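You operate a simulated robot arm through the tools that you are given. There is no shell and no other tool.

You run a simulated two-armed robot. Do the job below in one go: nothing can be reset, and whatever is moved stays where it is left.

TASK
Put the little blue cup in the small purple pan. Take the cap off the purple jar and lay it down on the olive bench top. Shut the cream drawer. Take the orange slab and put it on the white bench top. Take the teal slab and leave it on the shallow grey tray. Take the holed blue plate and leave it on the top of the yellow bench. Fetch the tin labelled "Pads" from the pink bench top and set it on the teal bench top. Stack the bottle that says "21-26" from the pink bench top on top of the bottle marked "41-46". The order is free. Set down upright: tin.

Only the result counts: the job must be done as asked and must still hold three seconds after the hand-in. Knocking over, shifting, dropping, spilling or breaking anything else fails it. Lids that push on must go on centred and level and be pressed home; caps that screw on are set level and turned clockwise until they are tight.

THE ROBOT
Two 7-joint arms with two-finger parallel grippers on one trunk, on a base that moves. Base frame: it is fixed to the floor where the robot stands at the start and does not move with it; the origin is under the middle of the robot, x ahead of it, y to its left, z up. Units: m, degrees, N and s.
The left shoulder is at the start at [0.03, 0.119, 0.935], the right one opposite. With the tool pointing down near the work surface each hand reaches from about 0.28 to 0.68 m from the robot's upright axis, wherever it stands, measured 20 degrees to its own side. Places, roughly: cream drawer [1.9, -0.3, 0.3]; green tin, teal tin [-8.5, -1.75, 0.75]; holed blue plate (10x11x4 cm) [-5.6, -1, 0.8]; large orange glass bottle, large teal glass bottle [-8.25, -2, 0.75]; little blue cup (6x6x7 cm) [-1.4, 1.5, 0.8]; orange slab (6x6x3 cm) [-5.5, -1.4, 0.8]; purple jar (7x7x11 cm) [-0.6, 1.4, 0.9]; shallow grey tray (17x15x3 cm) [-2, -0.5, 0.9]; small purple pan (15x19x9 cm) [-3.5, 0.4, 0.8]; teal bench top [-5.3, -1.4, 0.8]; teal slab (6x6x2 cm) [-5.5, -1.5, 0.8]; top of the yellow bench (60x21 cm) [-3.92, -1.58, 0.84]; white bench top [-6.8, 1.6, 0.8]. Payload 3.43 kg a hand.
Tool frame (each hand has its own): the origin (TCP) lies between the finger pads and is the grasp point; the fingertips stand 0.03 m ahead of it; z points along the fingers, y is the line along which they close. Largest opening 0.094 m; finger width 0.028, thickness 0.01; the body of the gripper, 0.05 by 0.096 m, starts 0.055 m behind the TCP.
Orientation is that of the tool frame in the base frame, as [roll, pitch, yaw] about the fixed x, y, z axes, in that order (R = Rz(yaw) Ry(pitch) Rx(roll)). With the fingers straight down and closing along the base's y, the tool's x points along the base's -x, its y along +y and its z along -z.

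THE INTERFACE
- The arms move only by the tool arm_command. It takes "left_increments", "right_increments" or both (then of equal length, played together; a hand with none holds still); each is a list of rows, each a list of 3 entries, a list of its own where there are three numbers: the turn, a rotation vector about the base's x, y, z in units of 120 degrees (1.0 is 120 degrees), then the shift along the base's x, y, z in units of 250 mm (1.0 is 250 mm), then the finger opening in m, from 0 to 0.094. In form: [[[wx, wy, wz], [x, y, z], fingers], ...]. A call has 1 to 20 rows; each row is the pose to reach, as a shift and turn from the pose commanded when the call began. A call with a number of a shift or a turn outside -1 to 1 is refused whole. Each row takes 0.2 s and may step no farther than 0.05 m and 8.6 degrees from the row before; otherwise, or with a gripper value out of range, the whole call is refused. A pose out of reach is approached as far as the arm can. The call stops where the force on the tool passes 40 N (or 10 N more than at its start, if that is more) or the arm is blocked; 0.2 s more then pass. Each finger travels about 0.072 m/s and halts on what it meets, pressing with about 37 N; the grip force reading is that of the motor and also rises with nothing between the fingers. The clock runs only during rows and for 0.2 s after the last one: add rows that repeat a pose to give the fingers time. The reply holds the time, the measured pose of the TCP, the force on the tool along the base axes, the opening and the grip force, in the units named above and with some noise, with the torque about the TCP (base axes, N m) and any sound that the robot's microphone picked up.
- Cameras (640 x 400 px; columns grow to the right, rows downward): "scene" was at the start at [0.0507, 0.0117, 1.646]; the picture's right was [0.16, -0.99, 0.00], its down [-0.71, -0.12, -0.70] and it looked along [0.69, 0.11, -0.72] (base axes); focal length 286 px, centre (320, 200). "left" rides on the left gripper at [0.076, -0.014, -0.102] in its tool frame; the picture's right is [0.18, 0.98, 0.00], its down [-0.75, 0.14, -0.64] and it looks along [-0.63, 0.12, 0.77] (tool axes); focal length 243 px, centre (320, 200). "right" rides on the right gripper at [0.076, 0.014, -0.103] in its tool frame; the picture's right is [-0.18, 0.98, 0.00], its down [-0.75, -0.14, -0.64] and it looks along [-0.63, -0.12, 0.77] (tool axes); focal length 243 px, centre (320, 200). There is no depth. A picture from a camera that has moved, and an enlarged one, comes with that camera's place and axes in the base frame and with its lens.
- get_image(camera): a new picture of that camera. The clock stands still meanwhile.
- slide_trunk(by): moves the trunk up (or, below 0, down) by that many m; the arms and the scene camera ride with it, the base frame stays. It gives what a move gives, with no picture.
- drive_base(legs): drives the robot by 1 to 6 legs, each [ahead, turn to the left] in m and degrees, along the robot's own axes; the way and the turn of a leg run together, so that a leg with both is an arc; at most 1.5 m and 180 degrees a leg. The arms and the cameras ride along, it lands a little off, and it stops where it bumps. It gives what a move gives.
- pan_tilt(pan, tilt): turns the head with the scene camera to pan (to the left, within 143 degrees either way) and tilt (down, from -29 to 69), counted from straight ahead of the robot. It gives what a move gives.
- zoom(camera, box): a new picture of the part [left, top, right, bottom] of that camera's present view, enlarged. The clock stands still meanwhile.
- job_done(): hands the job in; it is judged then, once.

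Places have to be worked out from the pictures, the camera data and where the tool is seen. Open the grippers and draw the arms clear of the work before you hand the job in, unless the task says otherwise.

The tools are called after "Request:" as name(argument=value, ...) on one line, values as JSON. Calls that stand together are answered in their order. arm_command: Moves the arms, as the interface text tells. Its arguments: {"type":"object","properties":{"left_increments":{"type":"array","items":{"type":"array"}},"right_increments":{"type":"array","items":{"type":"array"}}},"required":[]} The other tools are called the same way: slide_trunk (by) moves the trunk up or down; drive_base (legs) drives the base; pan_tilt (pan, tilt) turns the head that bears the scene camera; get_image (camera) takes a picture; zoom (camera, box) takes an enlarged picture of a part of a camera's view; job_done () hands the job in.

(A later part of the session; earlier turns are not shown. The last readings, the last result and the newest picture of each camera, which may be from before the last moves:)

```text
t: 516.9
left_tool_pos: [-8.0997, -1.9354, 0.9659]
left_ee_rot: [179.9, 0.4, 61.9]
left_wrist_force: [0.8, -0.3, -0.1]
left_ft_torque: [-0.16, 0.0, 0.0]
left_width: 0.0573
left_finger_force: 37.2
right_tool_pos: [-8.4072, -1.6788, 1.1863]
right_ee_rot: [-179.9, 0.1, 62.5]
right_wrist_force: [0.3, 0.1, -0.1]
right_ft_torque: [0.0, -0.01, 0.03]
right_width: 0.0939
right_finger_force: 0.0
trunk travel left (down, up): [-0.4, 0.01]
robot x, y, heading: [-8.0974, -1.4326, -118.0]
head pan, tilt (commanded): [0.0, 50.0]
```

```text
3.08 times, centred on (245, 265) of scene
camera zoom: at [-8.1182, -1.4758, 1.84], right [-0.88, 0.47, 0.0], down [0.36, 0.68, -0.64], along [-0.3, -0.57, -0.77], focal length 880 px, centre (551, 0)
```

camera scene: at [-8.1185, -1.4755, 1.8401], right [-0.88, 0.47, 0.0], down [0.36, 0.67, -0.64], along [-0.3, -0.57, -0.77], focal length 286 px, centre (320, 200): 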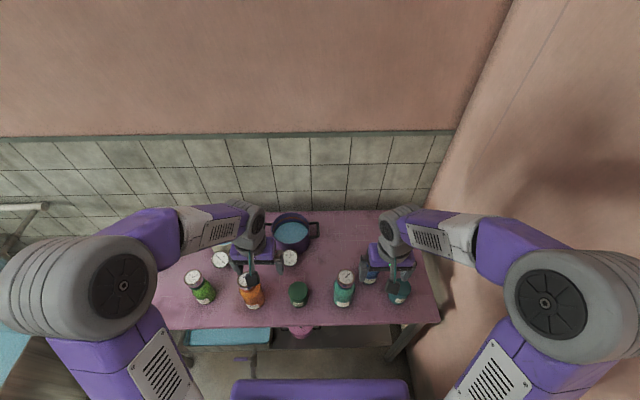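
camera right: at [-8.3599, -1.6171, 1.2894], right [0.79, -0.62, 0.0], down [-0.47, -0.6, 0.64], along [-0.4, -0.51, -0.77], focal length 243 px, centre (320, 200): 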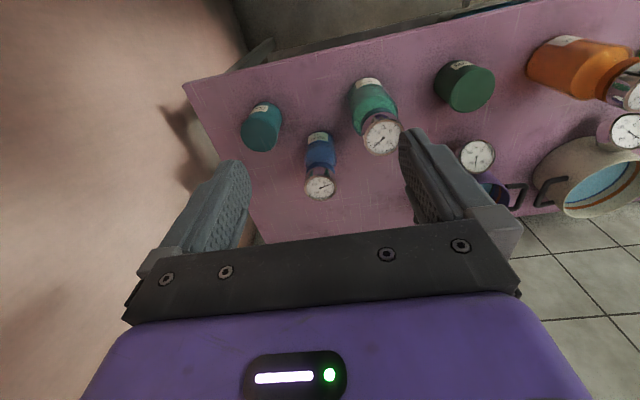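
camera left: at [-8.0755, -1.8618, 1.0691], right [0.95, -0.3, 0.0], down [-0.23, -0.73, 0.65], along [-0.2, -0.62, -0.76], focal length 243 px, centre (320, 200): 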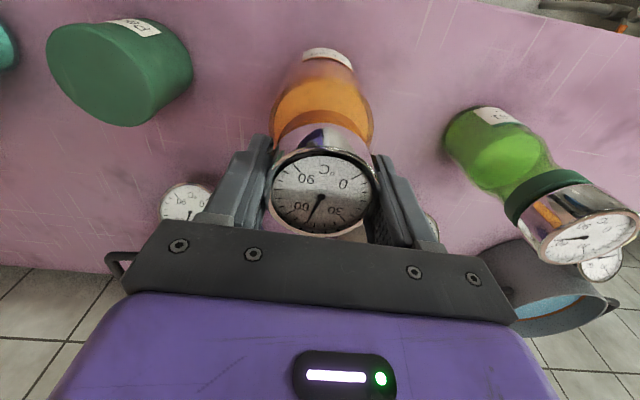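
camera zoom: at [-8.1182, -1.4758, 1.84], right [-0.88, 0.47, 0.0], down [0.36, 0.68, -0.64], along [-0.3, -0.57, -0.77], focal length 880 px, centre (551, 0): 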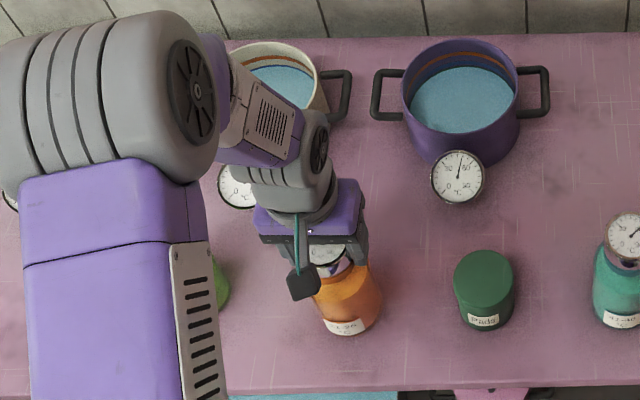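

The cap is gripped (5.7 cm). I lift 2.5 cm slowly and check that the whole bottle comes along.

Request:
arm_command(left_increments=[[[0, 0, 0], [0, 0, 0.02], 0.045], [[0, 0, 0], [0, 0, 0.05], 0.045], [[0, 0, 0], [0, 0, 0.08], 0.045], [[0, 0, 0], [0, 0, 0.1], 0.045]])

Request:
get_image(camera="left")

Request:
get_image(camera="right")

```text
t: 517.9
left_tool_pos: [-8.0985, -1.9355, 0.9918]
left_ee_rot: [180.0, 0.4, 61.9]
left_wrist_force: [0.2, 0.6, -5.7]
left_ft_torque: [-0.02, 0.04, 0.02]
left_width: 0.057
left_finger_force: 37.3
right_tool_pos: [-8.4082, -1.6786, 1.1866]
right_ee_rot: [-179.9, 0.1, 62.6]
right_wrist_force: [0.4, 0.6, 0.6]
right_ft_torque: [0.02, 0.01, 0.0]
right_width: 0.094
right_finger_force: 0.1
trunk travel left (down, up): [-0.4, 0.01]
robot x, y, heading: [-8.0981, -1.4326, -118.0]
head pan, tilt (commanded): [0.0, 50.0]
```

```text
taken
camera left: at [-8.0756, -1.8618, 1.0945], right [0.95, -0.3, 0.0], down [-0.23, -0.73, 0.65], along [-0.2, -0.62, -0.76], focal length 243 px, centre (320, 200)
```

left: 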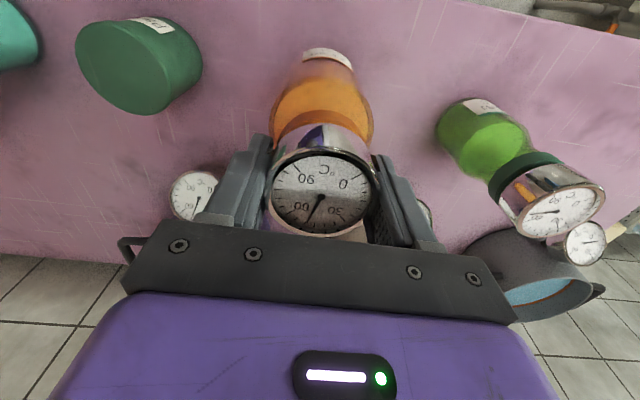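

```text
taken
camera right: at [-8.3598, -1.6175, 1.2893], right [0.79, -0.62, 0.0], down [-0.47, -0.6, 0.64], along [-0.4, -0.51, -0.77], focal length 243 px, centre (320, 200)
```

right: 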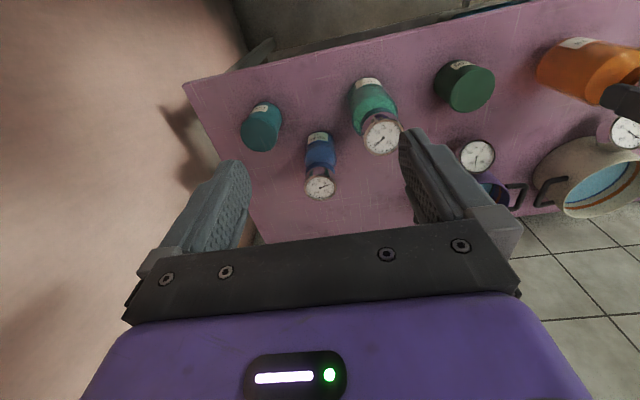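

The bottle (≈0.58 kg) hangs securely. To locate the teal cap accurately I hover the empty right hand above it as a measuring reference, while raising the left hand.

Request:
arm_command(right_increments=[[[0, 0, 0], [0.022, -0.113, -0.1], 0.094], [[0, 0, 0], [0.044, -0.226, -0.2], 0.094], [[0, 0, 0], [0.066, -0.339, -0.3], 0.094], [[0, 0, 0], [0.088, -0.452, -0.42], 0.094], [[0, 0, 0], [0.088, -0.452, -0.5], 0.094], [[0, 0, 0], [0.088, -0.452, -0.5], 0.094]], left_increments=[[[0, 0, 0], [0, 0, 0.1], 0.045], [[0, 0, 0], [0, 0, 0.25], 0.045], [[0, 0, 0], [0, 0, 0.42], 0.045], [[0, 0, 0], [0, 0, 0.6], 0.045], [[0, 0, 0], [0, 0, 0.78], 0.045], [[0, 0, 0], [0, 0, 0.9], 0.045]])

Request:
get_image(camera="right")

```text
t: 519.3
left_tool_pos: [-8.0969, -1.937, 1.2162]
left_ee_rot: [-179.9, 0.4, 61.8]
left_wrist_force: [0.1, 0.1, -5.5]
left_ft_torque: [-0.05, -0.01, -0.01]
left_width: 0.0569
left_finger_force: 37.3
right_tool_pos: [-8.3853, -1.792, 1.0614]
right_ee_rot: [-179.9, 0.0, 62.5]
right_wrist_force: [1.0, -0.3, -0.2]
right_ft_torque: [0.04, 0.02, -0.01]
right_width: 0.094
right_finger_force: 0.1
trunk travel left (down, up): [-0.4, 0.01]
robot x, y, heading: [-8.0949, -1.4341, -118.3]
head pan, tilt (commanded): [0.0, 50.0]
```

```text
taken
camera right: at [-8.3371, -1.7312, 1.1637], right [0.79, -0.62, 0.0], down [-0.47, -0.6, 0.64], along [-0.4, -0.51, -0.77], focal length 243 px, centre (320, 200)
```

right: 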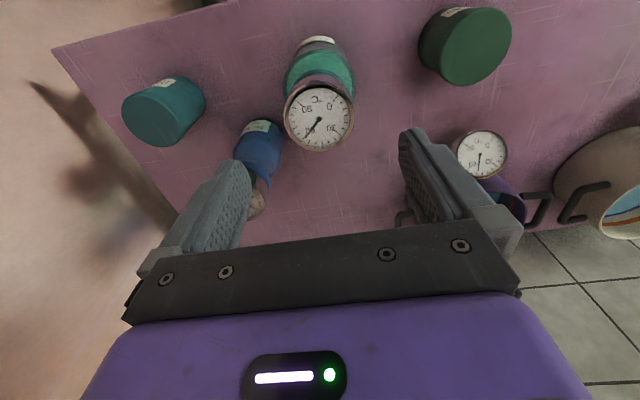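

The teal dial sits almost exactly on the right hand's axis. I lower the right hand a bit more to refine the reading.

Request:
arm_command(right_increments=[[[0, 0, 0], [0, 0, -0.06], 0.094], [[0, 0, 0], [0, 0, -0.12], 0.094], [[0, 0, 0], [0, 0, -0.18], 0.094]])

Request:
zoom(camera="right", box=[240, 60, 400, 220])

```text
t: 520.1
left_tool_pos: [-8.0982, -1.9359, 1.2154]
left_ee_rot: [179.9, 0.4, 61.8]
left_wrist_force: [-0.6, 0.0, -6.1]
left_ft_torque: [-0.01, -0.01, -0.04]
left_width: 0.0568
left_finger_force: 36.8
right_tool_pos: [-8.3855, -1.7924, 1.016]
right_ee_rot: [179.9, -0.1, 62.3]
right_wrist_force: [0.0, 0.0, 1.4]
right_ft_torque: [0.01, 0.0, -0.02]
right_width: 0.0939
right_finger_force: 0.1
trunk travel left (down, up): [-0.4, 0.01]
robot x, y, heading: [-8.0969, -1.4322, -118.3]
head pan, tilt (commanded): [0.0, 50.0]
```

```text
2.50 times, centred on (320, 140) of right
camera zoom: at [-8.3375, -1.7312, 1.1192], right [0.79, -0.62, 0.0], down [-0.47, -0.6, 0.64], along [-0.4, -0.5, -0.77], focal length 606 px, centre (320, 350)
```

zoom: 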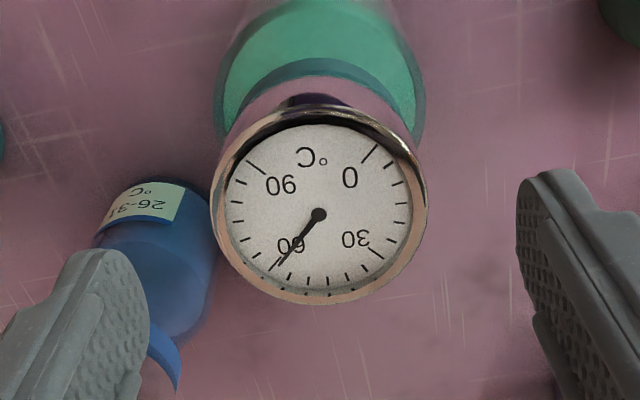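

Both heights agree: the teal cap's centre is at the right tool axis, (-8.3855, -1.7922), top z 0.968. I move the right hand aside to where its camera can watch the stacking.

Request:
arm_command(right_increments=[[[0, 0, 0], [0, 0, 0.18], 0.094], [[0, 0, 0], [0, 0, 0.36], 0.094], [[0, 0, 0], [0, 0, 0.54], 0.094], [[0, 0, 0.06], [-0.06, 0.15, 0.66], 0.094], [[0, 0, 0.125], [-0.12, 0.31, 0.78], 0.094], [[0, 0, 0.19], [-0.18, 0.48, 0.88], 0.094], [[0, 0, 0.25], [-0.24, 0.65, 0.93], 0.094], [[0, 0, 0.31], [-0.3, 0.82, 0.93], 0.094], [[0, 0, 0.375], [-0.362, 0.98, 0.93], 0.094]])

Request:
get_image(camera="right")

```text
refused: row 4 steps farther than a row can; nothing moved
```

```text
taken
camera right: at [-8.3375, -1.7312, 1.1192], right [0.79, -0.62, 0.0], down [-0.47, -0.6, 0.64], along [-0.4, -0.5, -0.77], focal length 243 px, centre (320, 200)
```

right: 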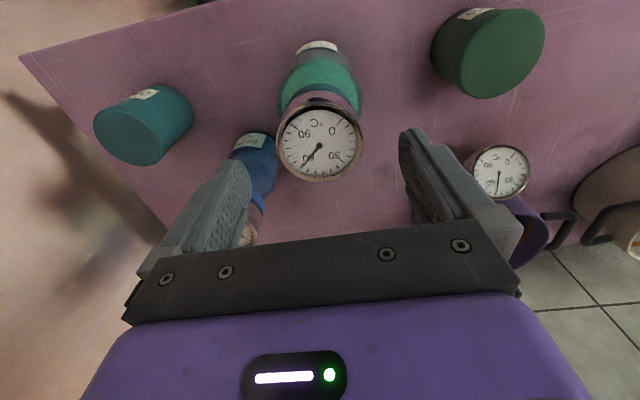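

One step was too long; I resend with shorter steps.

Request:
arm_command(right_increments=[[[0, 0, 0], [0, 0, 0.18], 0.094], [[0, 0, 0], [0, 0, 0.36], 0.094], [[0, 0, 0], [0, 0, 0.54], 0.094], [[0, 0, 0], [0, 0, 0.72], 0.094], [[0, 0, 0.06], [-0.05, 0.13, 0.82], 0.094], [[0, 0, 0.12], [-0.1, 0.27, 0.9], 0.094], [[0, 0, 0.18], [-0.16, 0.43, 0.93], 0.094], [[0, 0, 0.24], [-0.22, 0.6, 0.93], 0.094], [[0, 0, 0.3], [-0.28, 0.76, 0.93], 0.094], [[0, 0, 0.36], [-0.34, 0.92, 0.93], 0.094], [[0, 0, 0.375], [-0.362, 0.98, 0.93], 0.094]])

Request:
get_image(camera="right")

```text
t: 522.5
left_tool_pos: [-8.0974, -1.9366, 1.2137]
left_ee_rot: [180.0, 0.6, 61.8]
left_wrist_force: [0.1, 0.0, -6.6]
left_ft_torque: [-0.03, 0.03, 0.0]
left_width: 0.0566
left_finger_force: 36.7
right_tool_pos: [-8.476, -1.5461, 1.2503]
right_ee_rot: [-180.0, 0.0, 107.5]
right_wrist_force: [0.2, 0.6, -0.3]
right_ft_torque: [0.0, 0.0, -0.01]
right_width: 0.0941
right_finger_force: 0.0
trunk travel left (down, up): [-0.4, 0.01]
robot x, y, heading: [-8.0993, -1.4316, -118.2]
head pan, tilt (commanded): [0.0, 50.0]
```

```text
taken
camera right: at [-8.485, -1.4692, 1.3527], right [0.99, 0.12, 0.0], down [0.09, -0.76, 0.64], along [0.08, -0.64, -0.77], focal length 243 px, centre (320, 200)
```

right: 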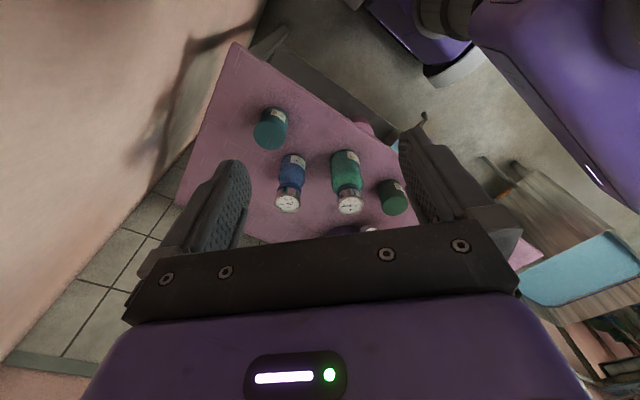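

Now I carry the orange bottle across at height, in two moves, to above the teal bottle.

Request:
arm_command(left_increments=[[[0, 0, 0], [-0.1, 0.05, 0.03], 0.045], [[0, 0, 0], [-0.22, 0.11, 0.06], 0.045], [[0, 0, 0], [-0.36, 0.18, 0.06], 0.045], [[0, 0, 0], [-0.5, 0.25, 0.06], 0.045], [[0, 0, 0], [-0.64, 0.32, 0.06], 0.045], [[0, 0, 0], [-0.76, 0.38, 0.06], 0.045], [[0, 0, 0], [-0.8, 0.4, 0.06], 0.045]])

Request:
get_image(camera="right")

Request:
get_image(camera="scene")

```text
t: 524.1
left_tool_pos: [-8.3011, -1.8363, 1.2302]
left_ee_rot: [180.0, 0.6, 61.9]
left_wrist_force: [0.0, -0.3, -6.6]
left_ft_torque: [0.0, 0.04, -0.01]
left_width: 0.0571
left_finger_force: 36.4
right_tool_pos: [-8.4762, -1.5473, 1.2495]
right_ee_rot: [-180.0, 0.0, 107.4]
right_wrist_force: [0.6, 0.0, -0.1]
right_ft_torque: [-0.02, 0.01, -0.04]
right_width: 0.094
right_finger_force: 0.0
trunk travel left (down, up): [-0.4, 0.01]
robot x, y, heading: [-8.0971, -1.4294, -118.4]
head pan, tilt (commanded): [0.0, 50.0]
```

```text
taken
camera right: at [-8.4849, -1.4694, 1.3526], right [0.99, 0.12, 0.0], down [0.09, -0.76, 0.64], along [0.08, -0.64, -0.77], focal length 243 px, centre (320, 200)
```

right: 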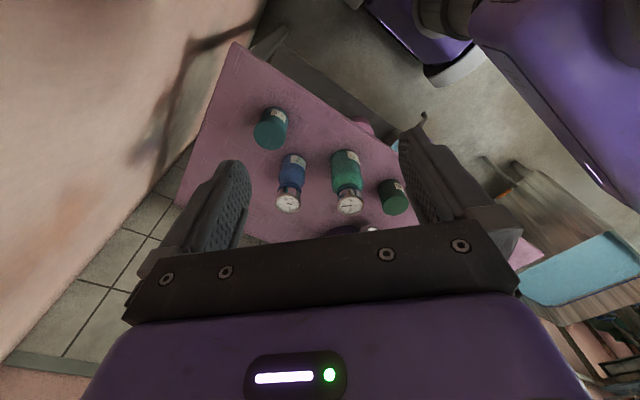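

```text
taken
camera scene: at [-8.1185, -1.4763, 1.84], right [-0.88, 0.47, 0.0], down [0.36, 0.68, -0.64], along [-0.3, -0.57, -0.77], focal length 286 px, centre (320, 200)
```

scene: 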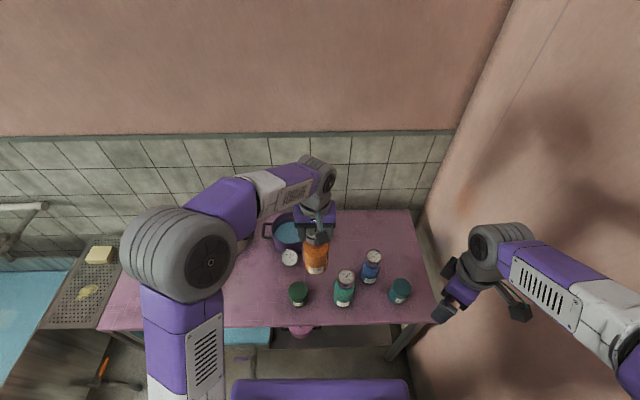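

Next half: I move exactly over the teal cap, keeping the height, and check with the cameras.

Request:
arm_command(left_increments=[[[0, 0, 0], [-0.11, 0.058, 0], 0.045], [[0, 0, 0], [-0.22, 0.115, 0], 0.045], [[0, 0, 0], [-0.3, 0.156, 0], 0.045], [[0, 0, 0], [-0.338, 0.176, 0], 0.045], [[0, 0, 0], [-0.338, 0.176, 0], 0.045]])

Request:
zoom(camera="right", box=[270, 90, 430, 240])

Request:
zoom(camera="scene", box=[280, 180, 420, 330])

Request:
get_image(camera="left")

```text
t: 525.3
left_tool_pos: [-8.3828, -1.7915, 1.2307]
left_ee_rot: [180.0, 0.5, 61.9]
left_wrist_force: [0.9, -1.2, -6.7]
left_ft_torque: [-0.04, 0.01, 0.0]
left_width: 0.0564
left_finger_force: 37.4
right_tool_pos: [-8.4756, -1.5461, 1.251]
right_ee_rot: [179.9, -0.1, 107.5]
right_wrist_force: [-0.5, -0.1, 0.0]
right_ft_torque: [0.02, -0.02, -0.04]
right_width: 0.0942
right_finger_force: 0.0
trunk travel left (down, up): [-0.4, 0.01]
robot x, y, heading: [-8.0985, -1.4332, -118.3]
head pan, tilt (commanded): [0.0, 50.0]
```

```text
2.67 times, centred on (350, 165) of right
camera zoom: at [-8.4848, -1.4694, 1.3527], right [0.99, 0.12, 0.0], down [0.09, -0.76, 0.64], along [0.08, -0.64, -0.77], focal length 647 px, centre (240, 293)
```

zoom: 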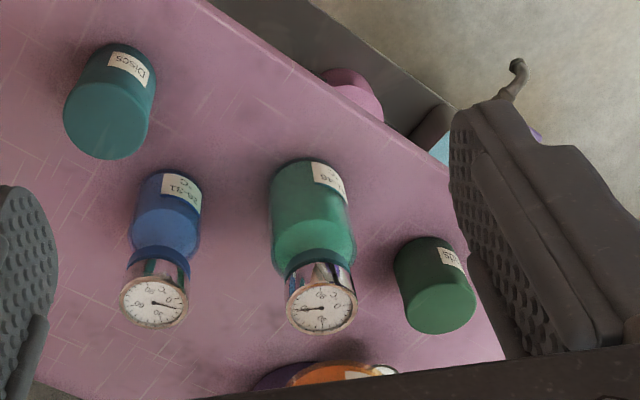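

```text
2.67 times, centred on (350, 255) of scene
camera zoom: at [-8.1183, -1.4763, 1.84], right [-0.88, 0.47, 0.0], down [0.36, 0.68, -0.64], along [-0.3, -0.57, -0.77], focal length 762 px, centre (240, 53)
```

zoom: 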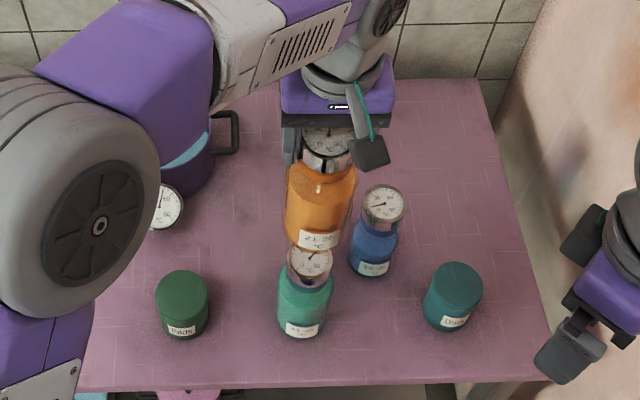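

```text
taken
camera left: at [-8.3602, -1.7173, 1.334], right [0.95, -0.3, 0.0], down [-0.23, -0.73, 0.65], along [-0.2, -0.62, -0.76], focal length 243 px, centre (320, 200)
```

left: 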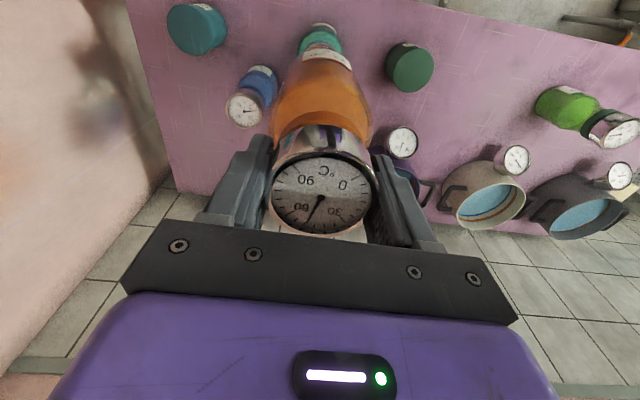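

The teal bottle appears directly beneath the orange one. I lower to just above contact and look again.

Request:
arm_command(left_increments=[[[0, 0, 0], [-0.006, -0.002, -0.04], 0.045], [[0, 0, 0], [-0.008, -0.003, -0.08], 0.045], [[0, 0, 0], [-0.008, -0.003, -0.12], 0.045], [[0, 0, 0], [-0.008, -0.003, -0.16], 0.045], [[0, 0, 0], [-0.008, -0.003, -0.16], 0.045]])

Request:
zoom(camera="scene", box=[300, 210, 390, 310])

Request:
zoom(camera="right", box=[300, 120, 420, 240])

Request:
zoom(camera="left", box=[240, 0, 400, 120])

```text
t: 526.5
left_tool_pos: [-8.3854, -1.7922, 1.1913]
left_ee_rot: [180.0, 0.5, 61.9]
left_wrist_force: [0.1, 0.4, -5.5]
left_ft_torque: [-0.01, 0.03, -0.02]
left_width: 0.0567
left_finger_force: 37.0
right_tool_pos: [-8.4762, -1.5464, 1.2501]
right_ee_rot: [180.0, 0.0, 107.5]
right_wrist_force: [-0.3, -0.4, -0.5]
right_ft_torque: [0.02, 0.03, 0.04]
right_width: 0.0938
right_finger_force: 0.0
trunk travel left (down, up): [-0.4, 0.01]
robot x, y, heading: [-8.0941, -1.4348, -118.1]
head pan, tilt (commanded): [0.0, 50.0]
```

```text
4.00 times, centred on (345, 260) of scene
camera zoom: at [-8.1186, -1.476, 1.84], right [-0.88, 0.47, 0.0], down [0.36, 0.68, -0.64], along [-0.3, -0.57, -0.77], focal length 1144 px, centre (220, -40)
```

zoom: 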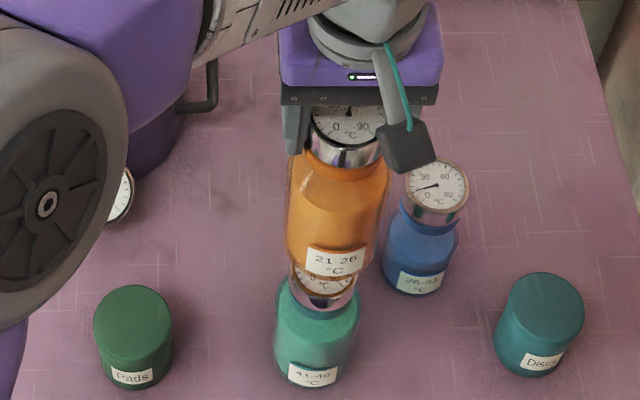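

```text
3.33 times, centred on (360, 180) of right
camera zoom: at [-8.485, -1.4692, 1.3526], right [0.99, 0.12, 0.0], down [0.09, -0.76, 0.64], along [0.08, -0.64, -0.77], focal length 809 px, centre (187, 267)
```

zoom: 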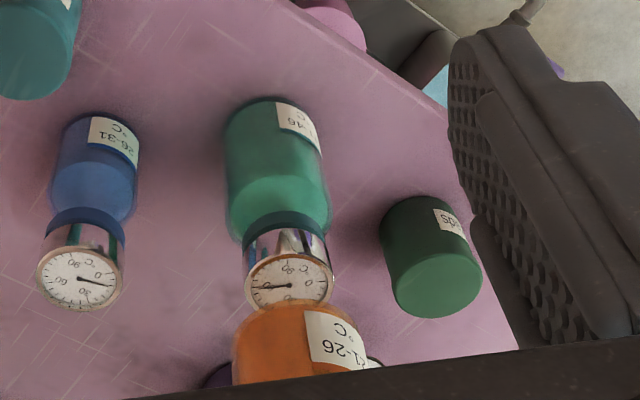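

```text
3.33 times, centred on (320, 60) of left
camera zoom: at [-8.3623, -1.7184, 1.2946], right [0.95, -0.3, 0.0], down [-0.23, -0.73, 0.65], along [-0.2, -0.62, -0.76], focal length 809 px, centre (320, 667)
```

zoom: 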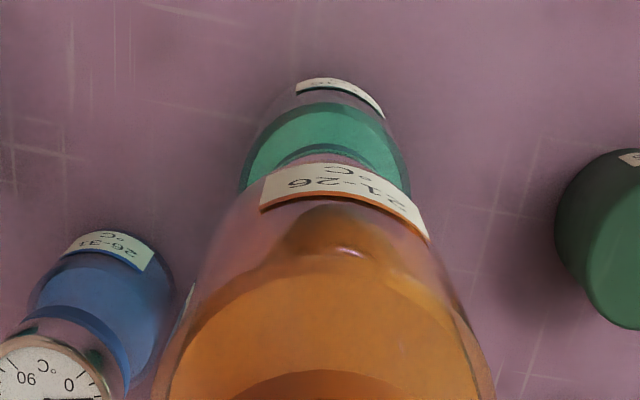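

Alignment looks good within a few millimetres from all three cameras. I lower in 3 mm steps watching the force.

Request:
arm_command(left_increments=[[[0, 0, 0], [0, 0, -0.012], 0.045], [[0, 0, 0], [0, 0, -0.024], 0.045], [[0, 0, 0], [0, 0, -0.036], 0.045], [[0, 0, 0], [0, 0, -0.036], 0.045]])

```text
t: 527.5
left_tool_pos: [-8.3858, -1.7939, 1.1819]
left_ee_rot: [-180.0, 0.5, 61.8]
left_wrist_force: [-0.2, -0.1, -5.4]
left_ft_torque: [-0.03, -0.01, -0.01]
left_width: 0.0566
left_finger_force: 36.9
right_tool_pos: [-8.4761, -1.5455, 1.2499]
right_ee_rot: [180.0, -0.1, 107.5]
right_wrist_force: [-0.6, 0.0, -0.6]
right_ft_torque: [0.0, 0.0, 0.0]
right_width: 0.0941
right_finger_force: 0.1
trunk travel left (down, up): [-0.4, 0.01]
robot x, y, heading: [-8.0956, -1.433, -118.4]
head pan, tilt (commanded): [0.0, 50.0]
```

Request:
arm_command(left_increments=[[[0, 0, 0], [0, 0, -0.01], 0.045], [[0, 0, 0], [0, 0, -0.02], 0.045], [[0, 0, 0], [0, 0, -0.03], 0.045], [[0, 0, 0], [0, 0, -0.03], 0.045]])

Request:
zoom(camera="right", box=[300, 120, 420, 240])

```text
t: 528.5
left_tool_pos: [-8.385, -1.7937, 1.1737]
left_ee_rot: [-179.9, 0.6, 61.8]
left_wrist_force: [-0.2, 0.1, -6.4]
left_ft_torque: [-0.01, 0.03, 0.03]
left_width: 0.0567
left_finger_force: 37.1
right_tool_pos: [-8.4762, -1.5466, 1.2501]
right_ee_rot: [-180.0, 0.0, 107.5]
right_wrist_force: [0.3, -0.1, 0.5]
right_ft_torque: [-0.01, -0.01, -0.03]
right_width: 0.0941
right_finger_force: 0.1
trunk travel left (down, up): [-0.4, 0.01]
robot x, y, heading: [-8.0987, -1.4342, -118.4]
head pan, tilt (commanded): [0.0, 50.0]
```

```text
3.33 times, centred on (360, 180) of right
camera zoom: at [-8.4851, -1.4693, 1.3526], right [0.99, 0.12, 0.0], down [0.09, -0.76, 0.64], along [0.08, -0.64, -0.77], focal length 809 px, centre (187, 267)
```

zoom: 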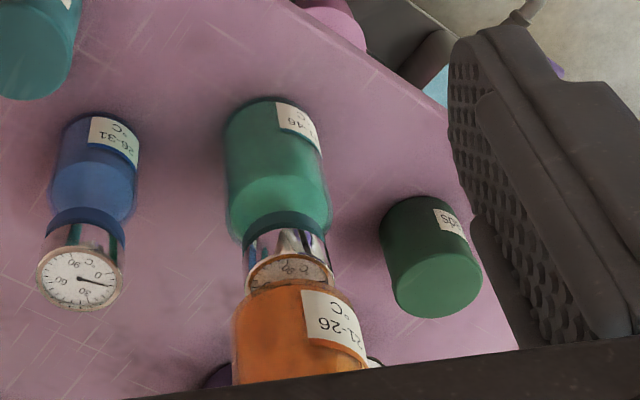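

Still free. I continue in 2.5 mm steps.

Request:
arm_command(left_increments=[[[0, 0, 0], [0, 0, -0.01], 0.045], [[0, 0, 0], [0, 0, -0.02], 0.045], [[0, 0, 0], [0, 0, -0.03], 0.045], [[0, 0, 0], [0, 0, -0.03], 0.045]])

```text
t: 529.5
left_tool_pos: [-8.3853, -1.7926, 1.1654]
left_ee_rot: [180.0, 0.5, 61.8]
left_wrist_force: [-0.3, 0.1, -6.3]
left_ft_torque: [-0.02, 0.0, -0.03]
left_width: 0.0566
left_finger_force: 36.8
right_tool_pos: [-8.4755, -1.5463, 1.2497]
right_ee_rot: [179.9, 0.0, 107.4]
right_wrist_force: [0.5, 0.2, 0.0]
right_ft_torque: [-0.01, 0.0, 0.01]
right_width: 0.094
right_finger_force: 0.1
trunk travel left (down, up): [-0.4, 0.01]
robot x, y, heading: [-8.0975, -1.4356, -118.2]
head pan, tilt (commanded): [0.0, 50.0]
```

Request:
arm_command(left_increments=[[[0, 0, 0], [0, 0, -0.008], 0.045], [[0, 0, 0], [0, 0, -0.016], 0.045], [[0, 0, 0], [0, 0, -0.024], 0.045], [[0, 0, 0], [0, 0, -0.024], 0.045]])

Request:
zoom(camera="right", box=[300, 120, 420, 240])

Request:
zoom(camera="scene", box=[300, 210, 390, 310])

```text
t: 530.5
left_tool_pos: [-8.3854, -1.7924, 1.1612]
left_ee_rot: [-180.0, 0.5, 61.9]
left_wrist_force: [0.3, 0.0, -6.0]
left_ft_torque: [-0.02, -0.01, 0.02]
left_width: 0.0564
left_finger_force: 37.0
right_tool_pos: [-8.4756, -1.5463, 1.2493]
right_ee_rot: [-180.0, 0.0, 107.5]
right_wrist_force: [0.0, 0.4, 0.0]
right_ft_torque: [-0.01, 0.01, 0.04]
right_width: 0.0941
right_finger_force: 0.1
trunk travel left (down, up): [-0.4, 0.01]
robot x, y, heading: [-8.0953, -1.4294, -118.0]
head pan, tilt (commanded): [0.0, 50.0]
```

```text
3.33 times, centred on (360, 180) of right
camera zoom: at [-8.4851, -1.4693, 1.3526], right [0.99, 0.12, 0.0], down [0.09, -0.76, 0.64], along [0.08, -0.64, -0.77], focal length 809 px, centre (187, 267)
```

zoom: 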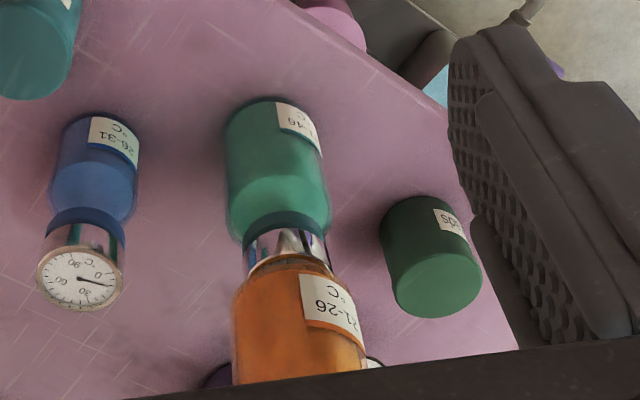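

```text
4.00 times, centred on (345, 260) of scene
camera zoom: at [-8.1188, -1.4761, 1.84], right [-0.88, 0.47, 0.0], down [0.36, 0.68, -0.64], along [-0.3, -0.57, -0.77], focal length 1144 px, centre (220, -40)
```

zoom: 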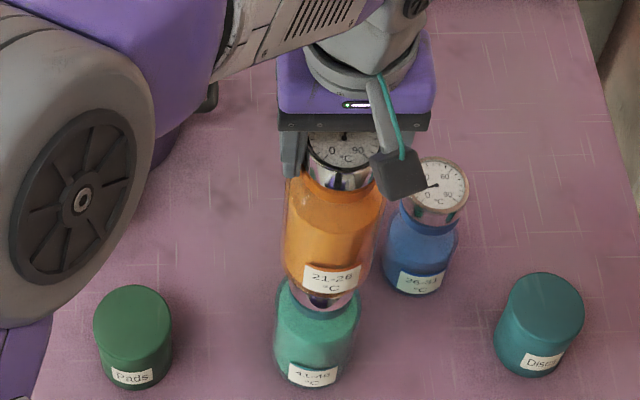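

Nearly touching. I continue in 1.5 mm steps until the weight transfers.

Request:
arm_command(left_increments=[[[0, 0, 0], [0, 0, -0.006], 0.045], [[0, 0, 0], [0, 0, -0.012], 0.045], [[0, 0, 0], [0, 0, -0.018], 0.045], [[0, 0, 0], [0, 0, -0.018], 0.045]])

```text
t: 531.5
left_tool_pos: [-8.3861, -1.7926, 1.1565]
left_ee_rot: [179.9, 0.6, 61.9]
left_wrist_force: [-0.1, -0.8, -6.1]
left_ft_torque: [0.02, 0.03, 0.01]
left_width: 0.0568
left_finger_force: 37.0
right_tool_pos: [-8.4747, -1.5454, 1.2492]
right_ee_rot: [-179.9, -0.1, 107.5]
right_wrist_force: [1.2, 0.0, 0.1]
right_ft_torque: [-0.02, -0.02, -0.01]
right_width: 0.0938
right_finger_force: 0.1
trunk travel left (down, up): [-0.4, 0.01]
robot x, y, heading: [-8.1006, -1.4317, -118.2]
head pan, tilt (commanded): [0.0, 50.0]
```

Request:
arm_command(left_increments=[[[0, 0, 0], [0, 0, -0.006], 0.045], [[0, 0, 0], [0, 0, -0.012], 0.045], [[0, 0, 0], [0, 0, -0.018], 0.045], [[0, 0, 0], [0, 0, -0.018], 0.045]])

```text
t: 532.5
left_tool_pos: [-8.3857, -1.7935, 1.151]
left_ee_rot: [180.0, 0.4, 61.8]
left_wrist_force: [0.1, 0.2, -5.7]
left_ft_torque: [0.01, 0.02, 0.0]
left_width: 0.0566
left_finger_force: 36.9
right_tool_pos: [-8.4752, -1.5452, 1.2491]
right_ee_rot: [-180.0, 0.0, 107.5]
right_wrist_force: [-0.5, -0.3, -0.2]
right_ft_torque: [0.06, -0.03, 0.01]
right_width: 0.0942
right_finger_force: 0.1
trunk travel left (down, up): [-0.4, 0.01]
robot x, y, heading: [-8.1016, -1.4318, -118.3]
head pan, tilt (commanded): [0.0, 50.0]
```

Request:
arm_command(left_increments=[[[0, 0, 0], [0, 0, -0.006], 0.045], [[0, 0, 0], [0, 0, -0.012], 0.045], [[0, 0, 0], [0, 0, -0.012], 0.045]])

Request:
zoom(camera="right", box=[320, 150, 400, 230])

Request:
zoom(camera="scene", box=[320, 240, 380, 300])

```text
t: 533.3
left_tool_pos: [-8.386, -1.7936, 1.1479]
left_ee_rot: [180.0, 0.6, 61.9]
left_wrist_force: [-0.2, 0.5, -6.3]
left_ft_torque: [-0.02, 0.02, -0.01]
left_width: 0.0565
left_finger_force: 37.3
right_tool_pos: [-8.4748, -1.5465, 1.2501]
right_ee_rot: [-180.0, 0.0, 107.5]
right_wrist_force: [0.4, 1.1, -0.2]
right_ft_torque: [0.01, 0.0, 0.0]
right_width: 0.0938
right_finger_force: 0.1
trunk travel left (down, up): [-0.4, 0.01]
robot x, y, heading: [-8.1, -1.4348, -118.1]
head pan, tilt (commanded): [0.0, 50.0]
```

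```text
5.00 times, centred on (360, 190) of right
camera zoom: at [-8.4851, -1.4693, 1.3526], right [0.99, 0.12, 0.0], down [0.09, -0.76, 0.64], along [0.08, -0.64, -0.77], focal length 1213 px, centre (120, 250)
```

zoom: 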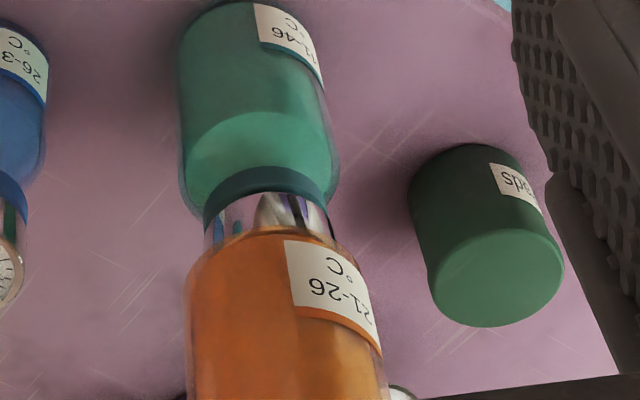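

```text
6.67 times, centred on (350, 270) of scene
camera zoom: at [-8.1187, -1.4761, 1.84], right [-0.88, 0.47, 0.0], down [0.36, 0.68, -0.64], along [-0.3, -0.57, -0.77], focal length 1906 px, centre (120, -267)
```

zoom: 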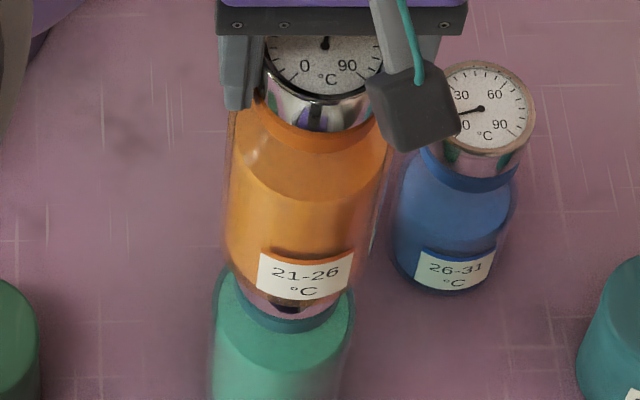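

Request:
arm_command(left_increments=[[[0, 0, 0], [0, 0, -0.006], 0.045], [[0, 0, 0], [0, 0, -0.012], 0.045], [[0, 0, 0], [0, 0, -0.018], 0.045], [[0, 0, 0], [0, 0, -0.018], 0.045]])

```text
t: 534.3
left_tool_pos: [-8.3856, -1.7929, 1.1465]
left_ee_rot: [-179.9, 0.7, 61.9]
left_wrist_force: [1.1, -0.6, 11.5]
left_ft_torque: [0.23, -0.48, 0.02]
left_width: 0.0565
left_finger_force: 37.0
right_tool_pos: [-8.4739, -1.5459, 1.2503]
right_ee_rot: [-179.9, 0.0, 107.5]
right_wrist_force: [0.5, -0.6, -0.5]
right_ft_torque: [0.01, -0.01, -0.05]
right_width: 0.0941
right_finger_force: 0.0
trunk travel left (down, up): [-0.4, 0.01]
robot x, y, heading: [-8.0965, -1.4298, -118.0]
head pan, tilt (commanded): [0.0, 50.0]
```

Contact: the weight has transferred, first on one edge because the tool is tilted 0.6°. I ease up 2 mm, level the tool, and set it down again gently.

Request:
arm_command(left_increments=[[[0, 0, 0], [0, 0, 0.012], 0.045], [[0.0043, -0.0024, 0], [0, 0, 0.014], 0.045], [[0.0043, -0.0024, 0], [0, 0, 0.014], 0.045]])

Request:
arm_command(left_increments=[[[0, 0, 0], [0, 0, -0.004], 0.045], [[0, 0, 0], [0, 0, -0.008], 0.045], [[0, 0, 0], [0, 0, -0.012], 0.045], [[0, 0, 0], [0, 0, -0.012], 0.045]])

```text
t: 535.1
left_tool_pos: [-8.3865, -1.7916, 1.1478]
left_ee_rot: [179.9, -0.2, 61.8]
left_wrist_force: [0.4, -0.4, -5.9]
left_ft_torque: [-0.06, 0.04, 0.02]
left_width: 0.0565
left_finger_force: 37.0
right_tool_pos: [-8.4758, -1.5461, 1.2502]
right_ee_rot: [-180.0, 0.0, 107.5]
right_wrist_force: [1.1, -0.6, -0.6]
right_ft_torque: [0.02, -0.01, 0.02]
right_width: 0.094
right_finger_force: 0.0
trunk travel left (down, up): [-0.4, 0.01]
robot x, y, heading: [-8.0962, -1.4354, -118.3]
head pan, tilt (commanded): [0.0, 50.0]
```

```text
t: 536.1
left_tool_pos: [-8.3859, -1.7924, 1.1465]
left_ee_rot: [180.0, 0.1, 61.9]
left_wrist_force: [1.5, -0.3, 8.1]
left_ft_torque: [-0.28, -0.1, 0.07]
left_width: 0.0566
left_finger_force: 37.1
right_tool_pos: [-8.4751, -1.5457, 1.2496]
right_ee_rot: [-180.0, 0.0, 107.5]
right_wrist_force: [-0.2, 0.1, -0.1]
right_ft_torque: [0.01, 0.02, -0.03]
right_width: 0.0939
right_finger_force: 0.2
trunk travel left (down, up): [-0.4, 0.01]
robot x, y, heading: [-8.0958, -1.4311, -118.3]
head pan, tilt (commanded): [0.0, 50.0]
```

The bottle now rests nearly flat on the teal cap. I relieve the load slightly, open the fingers gradually, and check before withdrawing.

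Request:
arm_command(left_increments=[[[0, 0, 0], [0, 0, 0.004], 0.05], [[0, 0, 0], [0, 0, 0.004], 0.058], [[0, 0, 0], [0, 0, 0.004], 0.064], [[0, 0, 0], [0, 0, 0.004], 0.074], [[0, 0, 0], [0, 0, 0.004], 0.086], [[0, 0, 0], [0, 0, 0.004], 0.092], [[0, 0, 0], [0, 0, 0.004], 0.092]])

Request:
get_image(camera="left")

Request:
zoom(camera="right", box=[320, 150, 400, 230])

```text
t: 537.7
left_tool_pos: [-8.3843, -1.7931, 1.1461]
left_ee_rot: [-179.9, -0.1, 61.8]
left_wrist_force: [-0.5, 0.9, -0.3]
left_ft_torque: [-0.02, 0.01, -0.02]
left_width: 0.0921
left_finger_force: 0.0
right_tool_pos: [-8.4747, -1.5461, 1.2492]
right_ee_rot: [180.0, 0.0, 107.5]
right_wrist_force: [0.1, -0.4, -0.4]
right_ft_torque: [-0.01, -0.01, -0.01]
right_width: 0.0942
right_finger_force: 0.1
trunk travel left (down, up): [-0.4, 0.01]
robot x, y, heading: [-8.094, -1.434, -118.3]
head pan, tilt (commanded): [0.0, 50.0]
```

```text
taken
camera left: at [-8.3626, -1.7194, 1.2503], right [0.95, -0.3, 0.0], down [-0.23, -0.73, 0.64], along [-0.19, -0.61, -0.77], focal length 243 px, centre (320, 200)
```

left: 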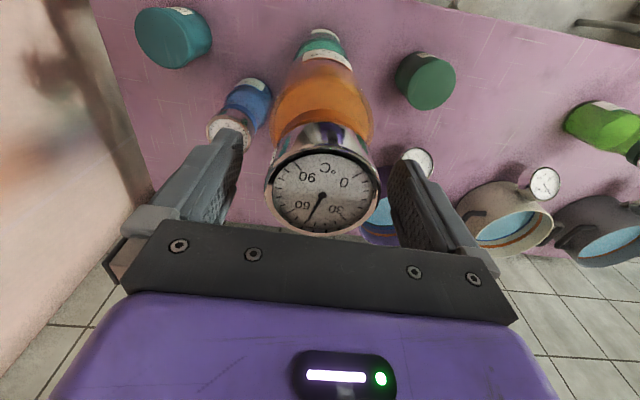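

```text
5.00 times, centred on (360, 190) of right
camera zoom: at [-8.4848, -1.469, 1.3527], right [0.99, 0.12, 0.0], down [0.09, -0.76, 0.64], along [0.08, -0.64, -0.77], focal length 1213 px, centre (120, 250)
```

zoom: 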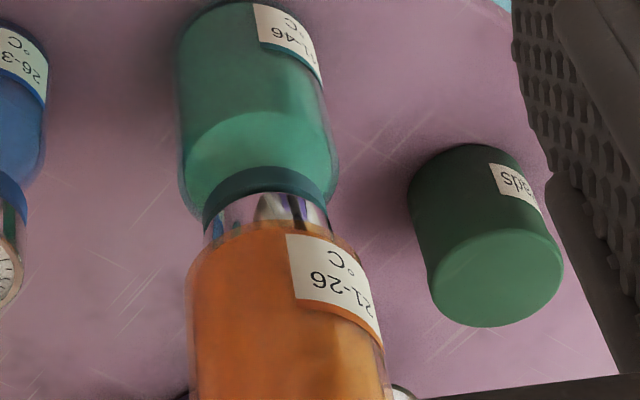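

The orange bottle stands by itself on the teal one. I raise the left hand slowly straight up, clear of the cap.

Request:
arm_command(left_increments=[[[0, 0, 0], [0, 0, 0.05], 0.092], [[0, 0, 0], [0, 0, 0.12], 0.092], [[0, 0, 0], [0, 0, 0.22], 0.092], [[0, 0, 0], [0, 0, 0.34], 0.092], [[0, 0, 0], [0, 0, 0.46], 0.092]])

Request:
zoom(camera="scene", box=[290, 180, 400, 310])

Request:
get_image(camera="left")

```text
t: 538.9
left_tool_pos: [-8.3851, -1.7922, 1.2628]
left_ee_rot: [180.0, -0.1, 61.8]
left_wrist_force: [0.3, 0.8, 0.4]
left_ft_torque: [0.0, 0.01, -0.01]
left_width: 0.092
left_finger_force: 0.1
right_tool_pos: [-8.4771, -1.5461, 1.2505]
right_ee_rot: [-179.8, 0.0, 107.5]
right_wrist_force: [0.0, 0.4, 0.0]
right_ft_torque: [-0.01, 0.02, -0.03]
right_width: 0.0942
right_finger_force: 0.1
trunk travel left (down, up): [-0.4, 0.01]
robot x, y, heading: [-8.0955, -1.4287, -118.3]
head pan, tilt (commanded): [0.0, 50.0]
```

```text
3.08 times, centred on (345, 245) of scene
camera zoom: at [-8.1181, -1.4753, 1.8401], right [-0.88, 0.47, 0.0], down [0.36, 0.68, -0.64], along [-0.3, -0.57, -0.77], focal length 880 px, centre (243, 62)
```

zoom: 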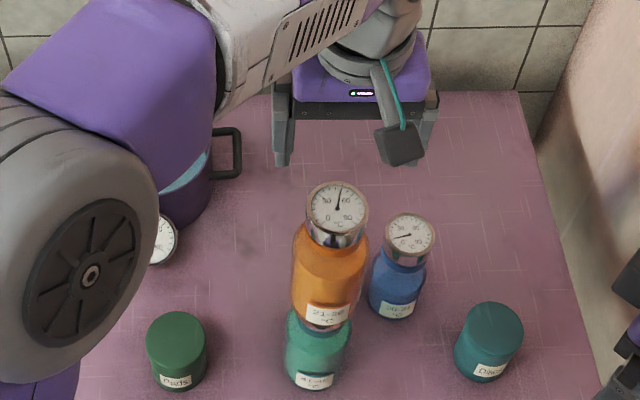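

```text
taken
camera left: at [-8.3622, -1.7192, 1.3665], right [0.95, -0.3, 0.0], down [-0.23, -0.73, 0.64], along [-0.19, -0.61, -0.77], focal length 243 px, centre (320, 200)
```

left: 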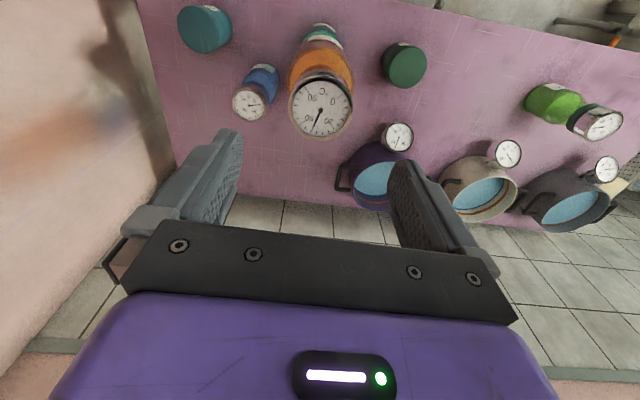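

The stack stands. Now the "Pads" tin: I move the left hand over it, staying high until clear of the stack, then hover.

Request:
arm_command(left_increments=[[[0, 0, 0], [0.12, -0.06, 0.02], 0.092], [[0, 0, 0], [0.26, -0.13, 0.02], 0.094], [[0, 0, 0], [0.4, -0.2, 0.02], 0.094], [[0, 0, 0], [0.52, -0.26, 0], 0.094], [[0, 0, 0], [0.584, -0.292, -0.1], 0.094], [[0, 0, 0], [0.584, -0.292, -0.28], 0.094], [[0, 0, 0], [0.584, -0.292, -0.46], 0.094], [[0, 0, 0], [0.584, -0.292, -0.64], 0.094], [[0, 0, 0], [0.584, -0.292, -0.8], 0.094], [[0, 0, 0], [0.584, -0.292, -0.96], 0.094]])

Request:
get_image(camera="left")

Request:
zoom(camera="scene", box=[250, 200, 400, 330])

```text
t: 541.1
left_tool_pos: [-8.2394, -1.8664, 1.0214]
left_ee_rot: [-180.0, -0.2, 61.8]
left_wrist_force: [0.2, -0.6, 1.1]
left_ft_torque: [0.02, 0.01, 0.01]
left_width: 0.0939
left_finger_force: 0.0
right_tool_pos: [-8.4767, -1.5466, 1.2497]
right_ee_rot: [-180.0, 0.0, 107.5]
right_wrist_force: [-0.3, 0.5, 0.0]
right_ft_torque: [0.0, -0.01, -0.04]
right_width: 0.0943
right_finger_force: 0.1
trunk travel left (down, up): [-0.4, 0.01]
robot x, y, heading: [-8.0998, -1.4332, -118.1]
head pan, tilt (commanded): [0.0, 50.0]
```

```text
taken
camera left: at [-8.217, -1.7922, 1.1248], right [0.95, -0.3, 0.0], down [-0.23, -0.73, 0.64], along [-0.19, -0.61, -0.77], focal length 243 px, centre (320, 200)
```

left: 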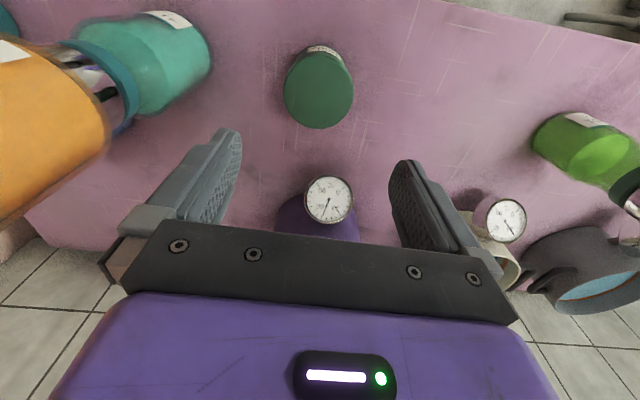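

```text
3.08 times, centred on (325, 265) of scene
camera zoom: at [-8.119, -1.4765, 1.84], right [-0.88, 0.47, 0.0], down [0.36, 0.68, -0.64], along [-0.3, -0.57, -0.77], focal length 880 px, centre (305, 0)
```

zoom: 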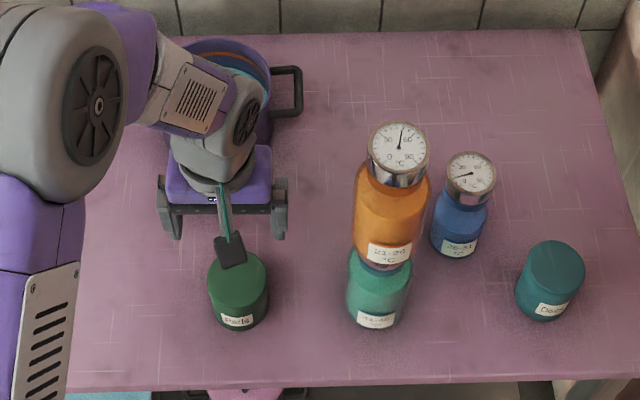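

The tin is centred beneath the hand (Ø ≈ 7.1 cm, bench z ≈ 0.787). I descend to z ≈ 0.835 and grip its body.

Request:
arm_command(left_increments=[[[0, 0, 0], [-0.006, 0.002, -0.16], 0.094], [[0, 0, 0], [-0.006, 0.002, -0.32], 0.094], [[0, 0, 0], [-0.006, 0.002, -0.48], 0.094], [[0, 0, 0], [-0.006, 0.002, -0.62], 0.094], [[0, 0, 0], [-0.006, 0.002, -0.745], 0.094], [[0, 0, 0], [-0.006, 0.002, -0.745], 0.08], [[0, 0, 0], [-0.006, 0.002, -0.745], 0.065], [[0, 0, 0], [-0.006, 0.002, -0.745], 0.055], [[0, 0, 0], [-0.006, 0.002, -0.745], 0.055]])

Request:
get_image(camera="left")

```text
t: 543.1
left_tool_pos: [-8.2411, -1.8658, 0.8346]
left_ee_rot: [180.0, -0.2, 61.8]
left_wrist_force: [-0.1, -0.1, -0.9]
left_ft_torque: [-0.01, 0.01, 0.01]
left_width: 0.0713
left_finger_force: 37.0
right_tool_pos: [-8.4755, -1.5458, 1.2506]
right_ee_rot: [180.0, 0.1, 107.5]
right_wrist_force: [0.2, -0.1, -0.4]
right_ft_torque: [-0.01, -0.03, -0.01]
right_width: 0.0941
right_finger_force: 0.0
trunk travel left (down, up): [-0.4, 0.01]
robot x, y, heading: [-8.0943, -1.4323, -118.3]
head pan, tilt (commanded): [0.0, 50.0]
```

```text
taken
camera left: at [-8.2184, -1.7926, 0.9388], right [0.95, -0.3, 0.0], down [-0.23, -0.73, 0.64], along [-0.19, -0.61, -0.77], focal length 243 px, centre (320, 200)
```

left: 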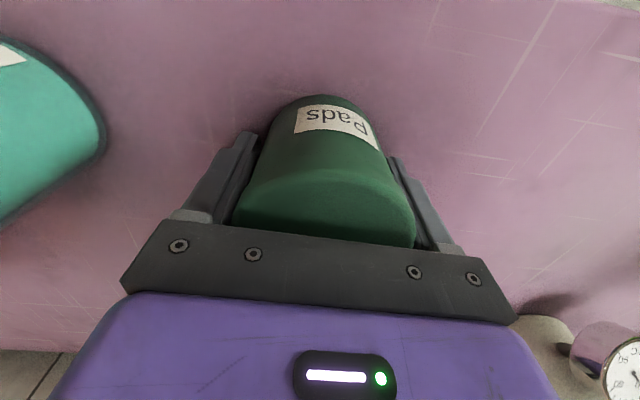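

The "Pads" tin is gripped (7.1 cm). I lift it straight up.

Request:
arm_command(left_increments=[[[0, 0, 0], [0, 0, 0.05], 0.055], [[0, 0, 0], [0, 0, 0.16], 0.055], [[0, 0, 0], [0, 0, 0.32], 0.055], [[0, 0, 0], [0, 0, 0.5], 0.055], [[0, 0, 0], [0, 0, 0.68], 0.055], [[0, 0, 0], [0, 0, 0.86], 0.055], [[0, 0, 0], [0, 0, 1.0], 0.055]])

Request:
get_image(camera="left")

Request:
get_image(camera="scene")

```text
t: 544.7
left_tool_pos: [-8.239, -1.8635, 1.0842]
left_ee_rot: [180.0, -0.1, 61.8]
left_wrist_force: [0.0, 0.8, -1.9]
left_ft_torque: [0.01, 0.03, 0.03]
left_width: 0.071
left_finger_force: 37.0
right_tool_pos: [-8.4751, -1.5447, 1.2509]
right_ee_rot: [-179.9, 0.0, 107.5]
right_wrist_force: [-1.0, -0.8, -0.1]
right_ft_torque: [-0.03, -0.02, 0.0]
right_width: 0.0942
right_finger_force: 0.0
trunk travel left (down, up): [-0.4, 0.01]
robot x, y, heading: [-8.0979, -1.4327, -118.3]
head pan, tilt (commanded): [0.0, 50.0]
```

```text
taken
camera left: at [-8.2171, -1.7921, 1.189], right [0.95, -0.3, 0.0], down [-0.23, -0.73, 0.64], along [-0.19, -0.61, -0.77], focal length 243 px, centre (320, 200)
```

left: 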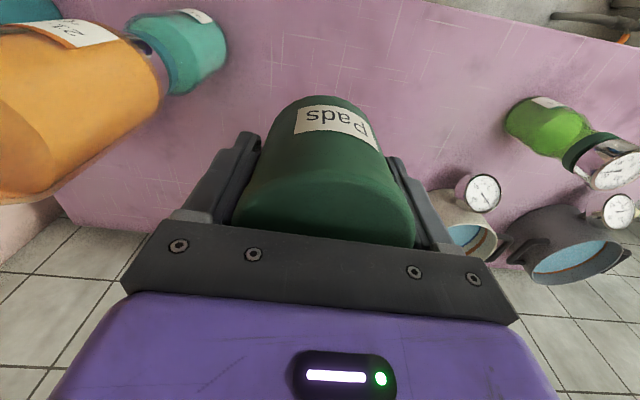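

```text
taken
camera scene: at [-8.1179, -1.4752, 1.84], right [-0.88, 0.47, 0.0], down [0.36, 0.68, -0.64], along [-0.3, -0.57, -0.77], focal length 286 px, centre (320, 200)
```

scene: 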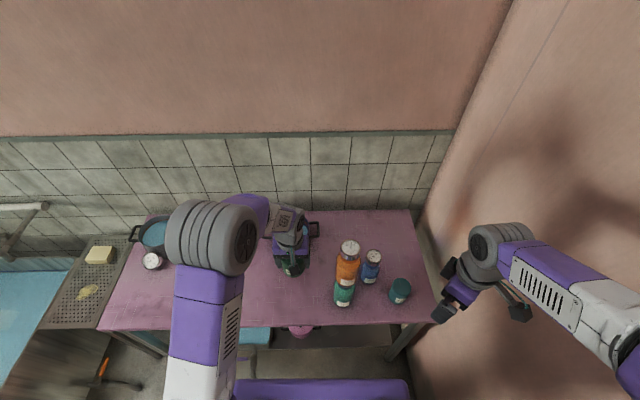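

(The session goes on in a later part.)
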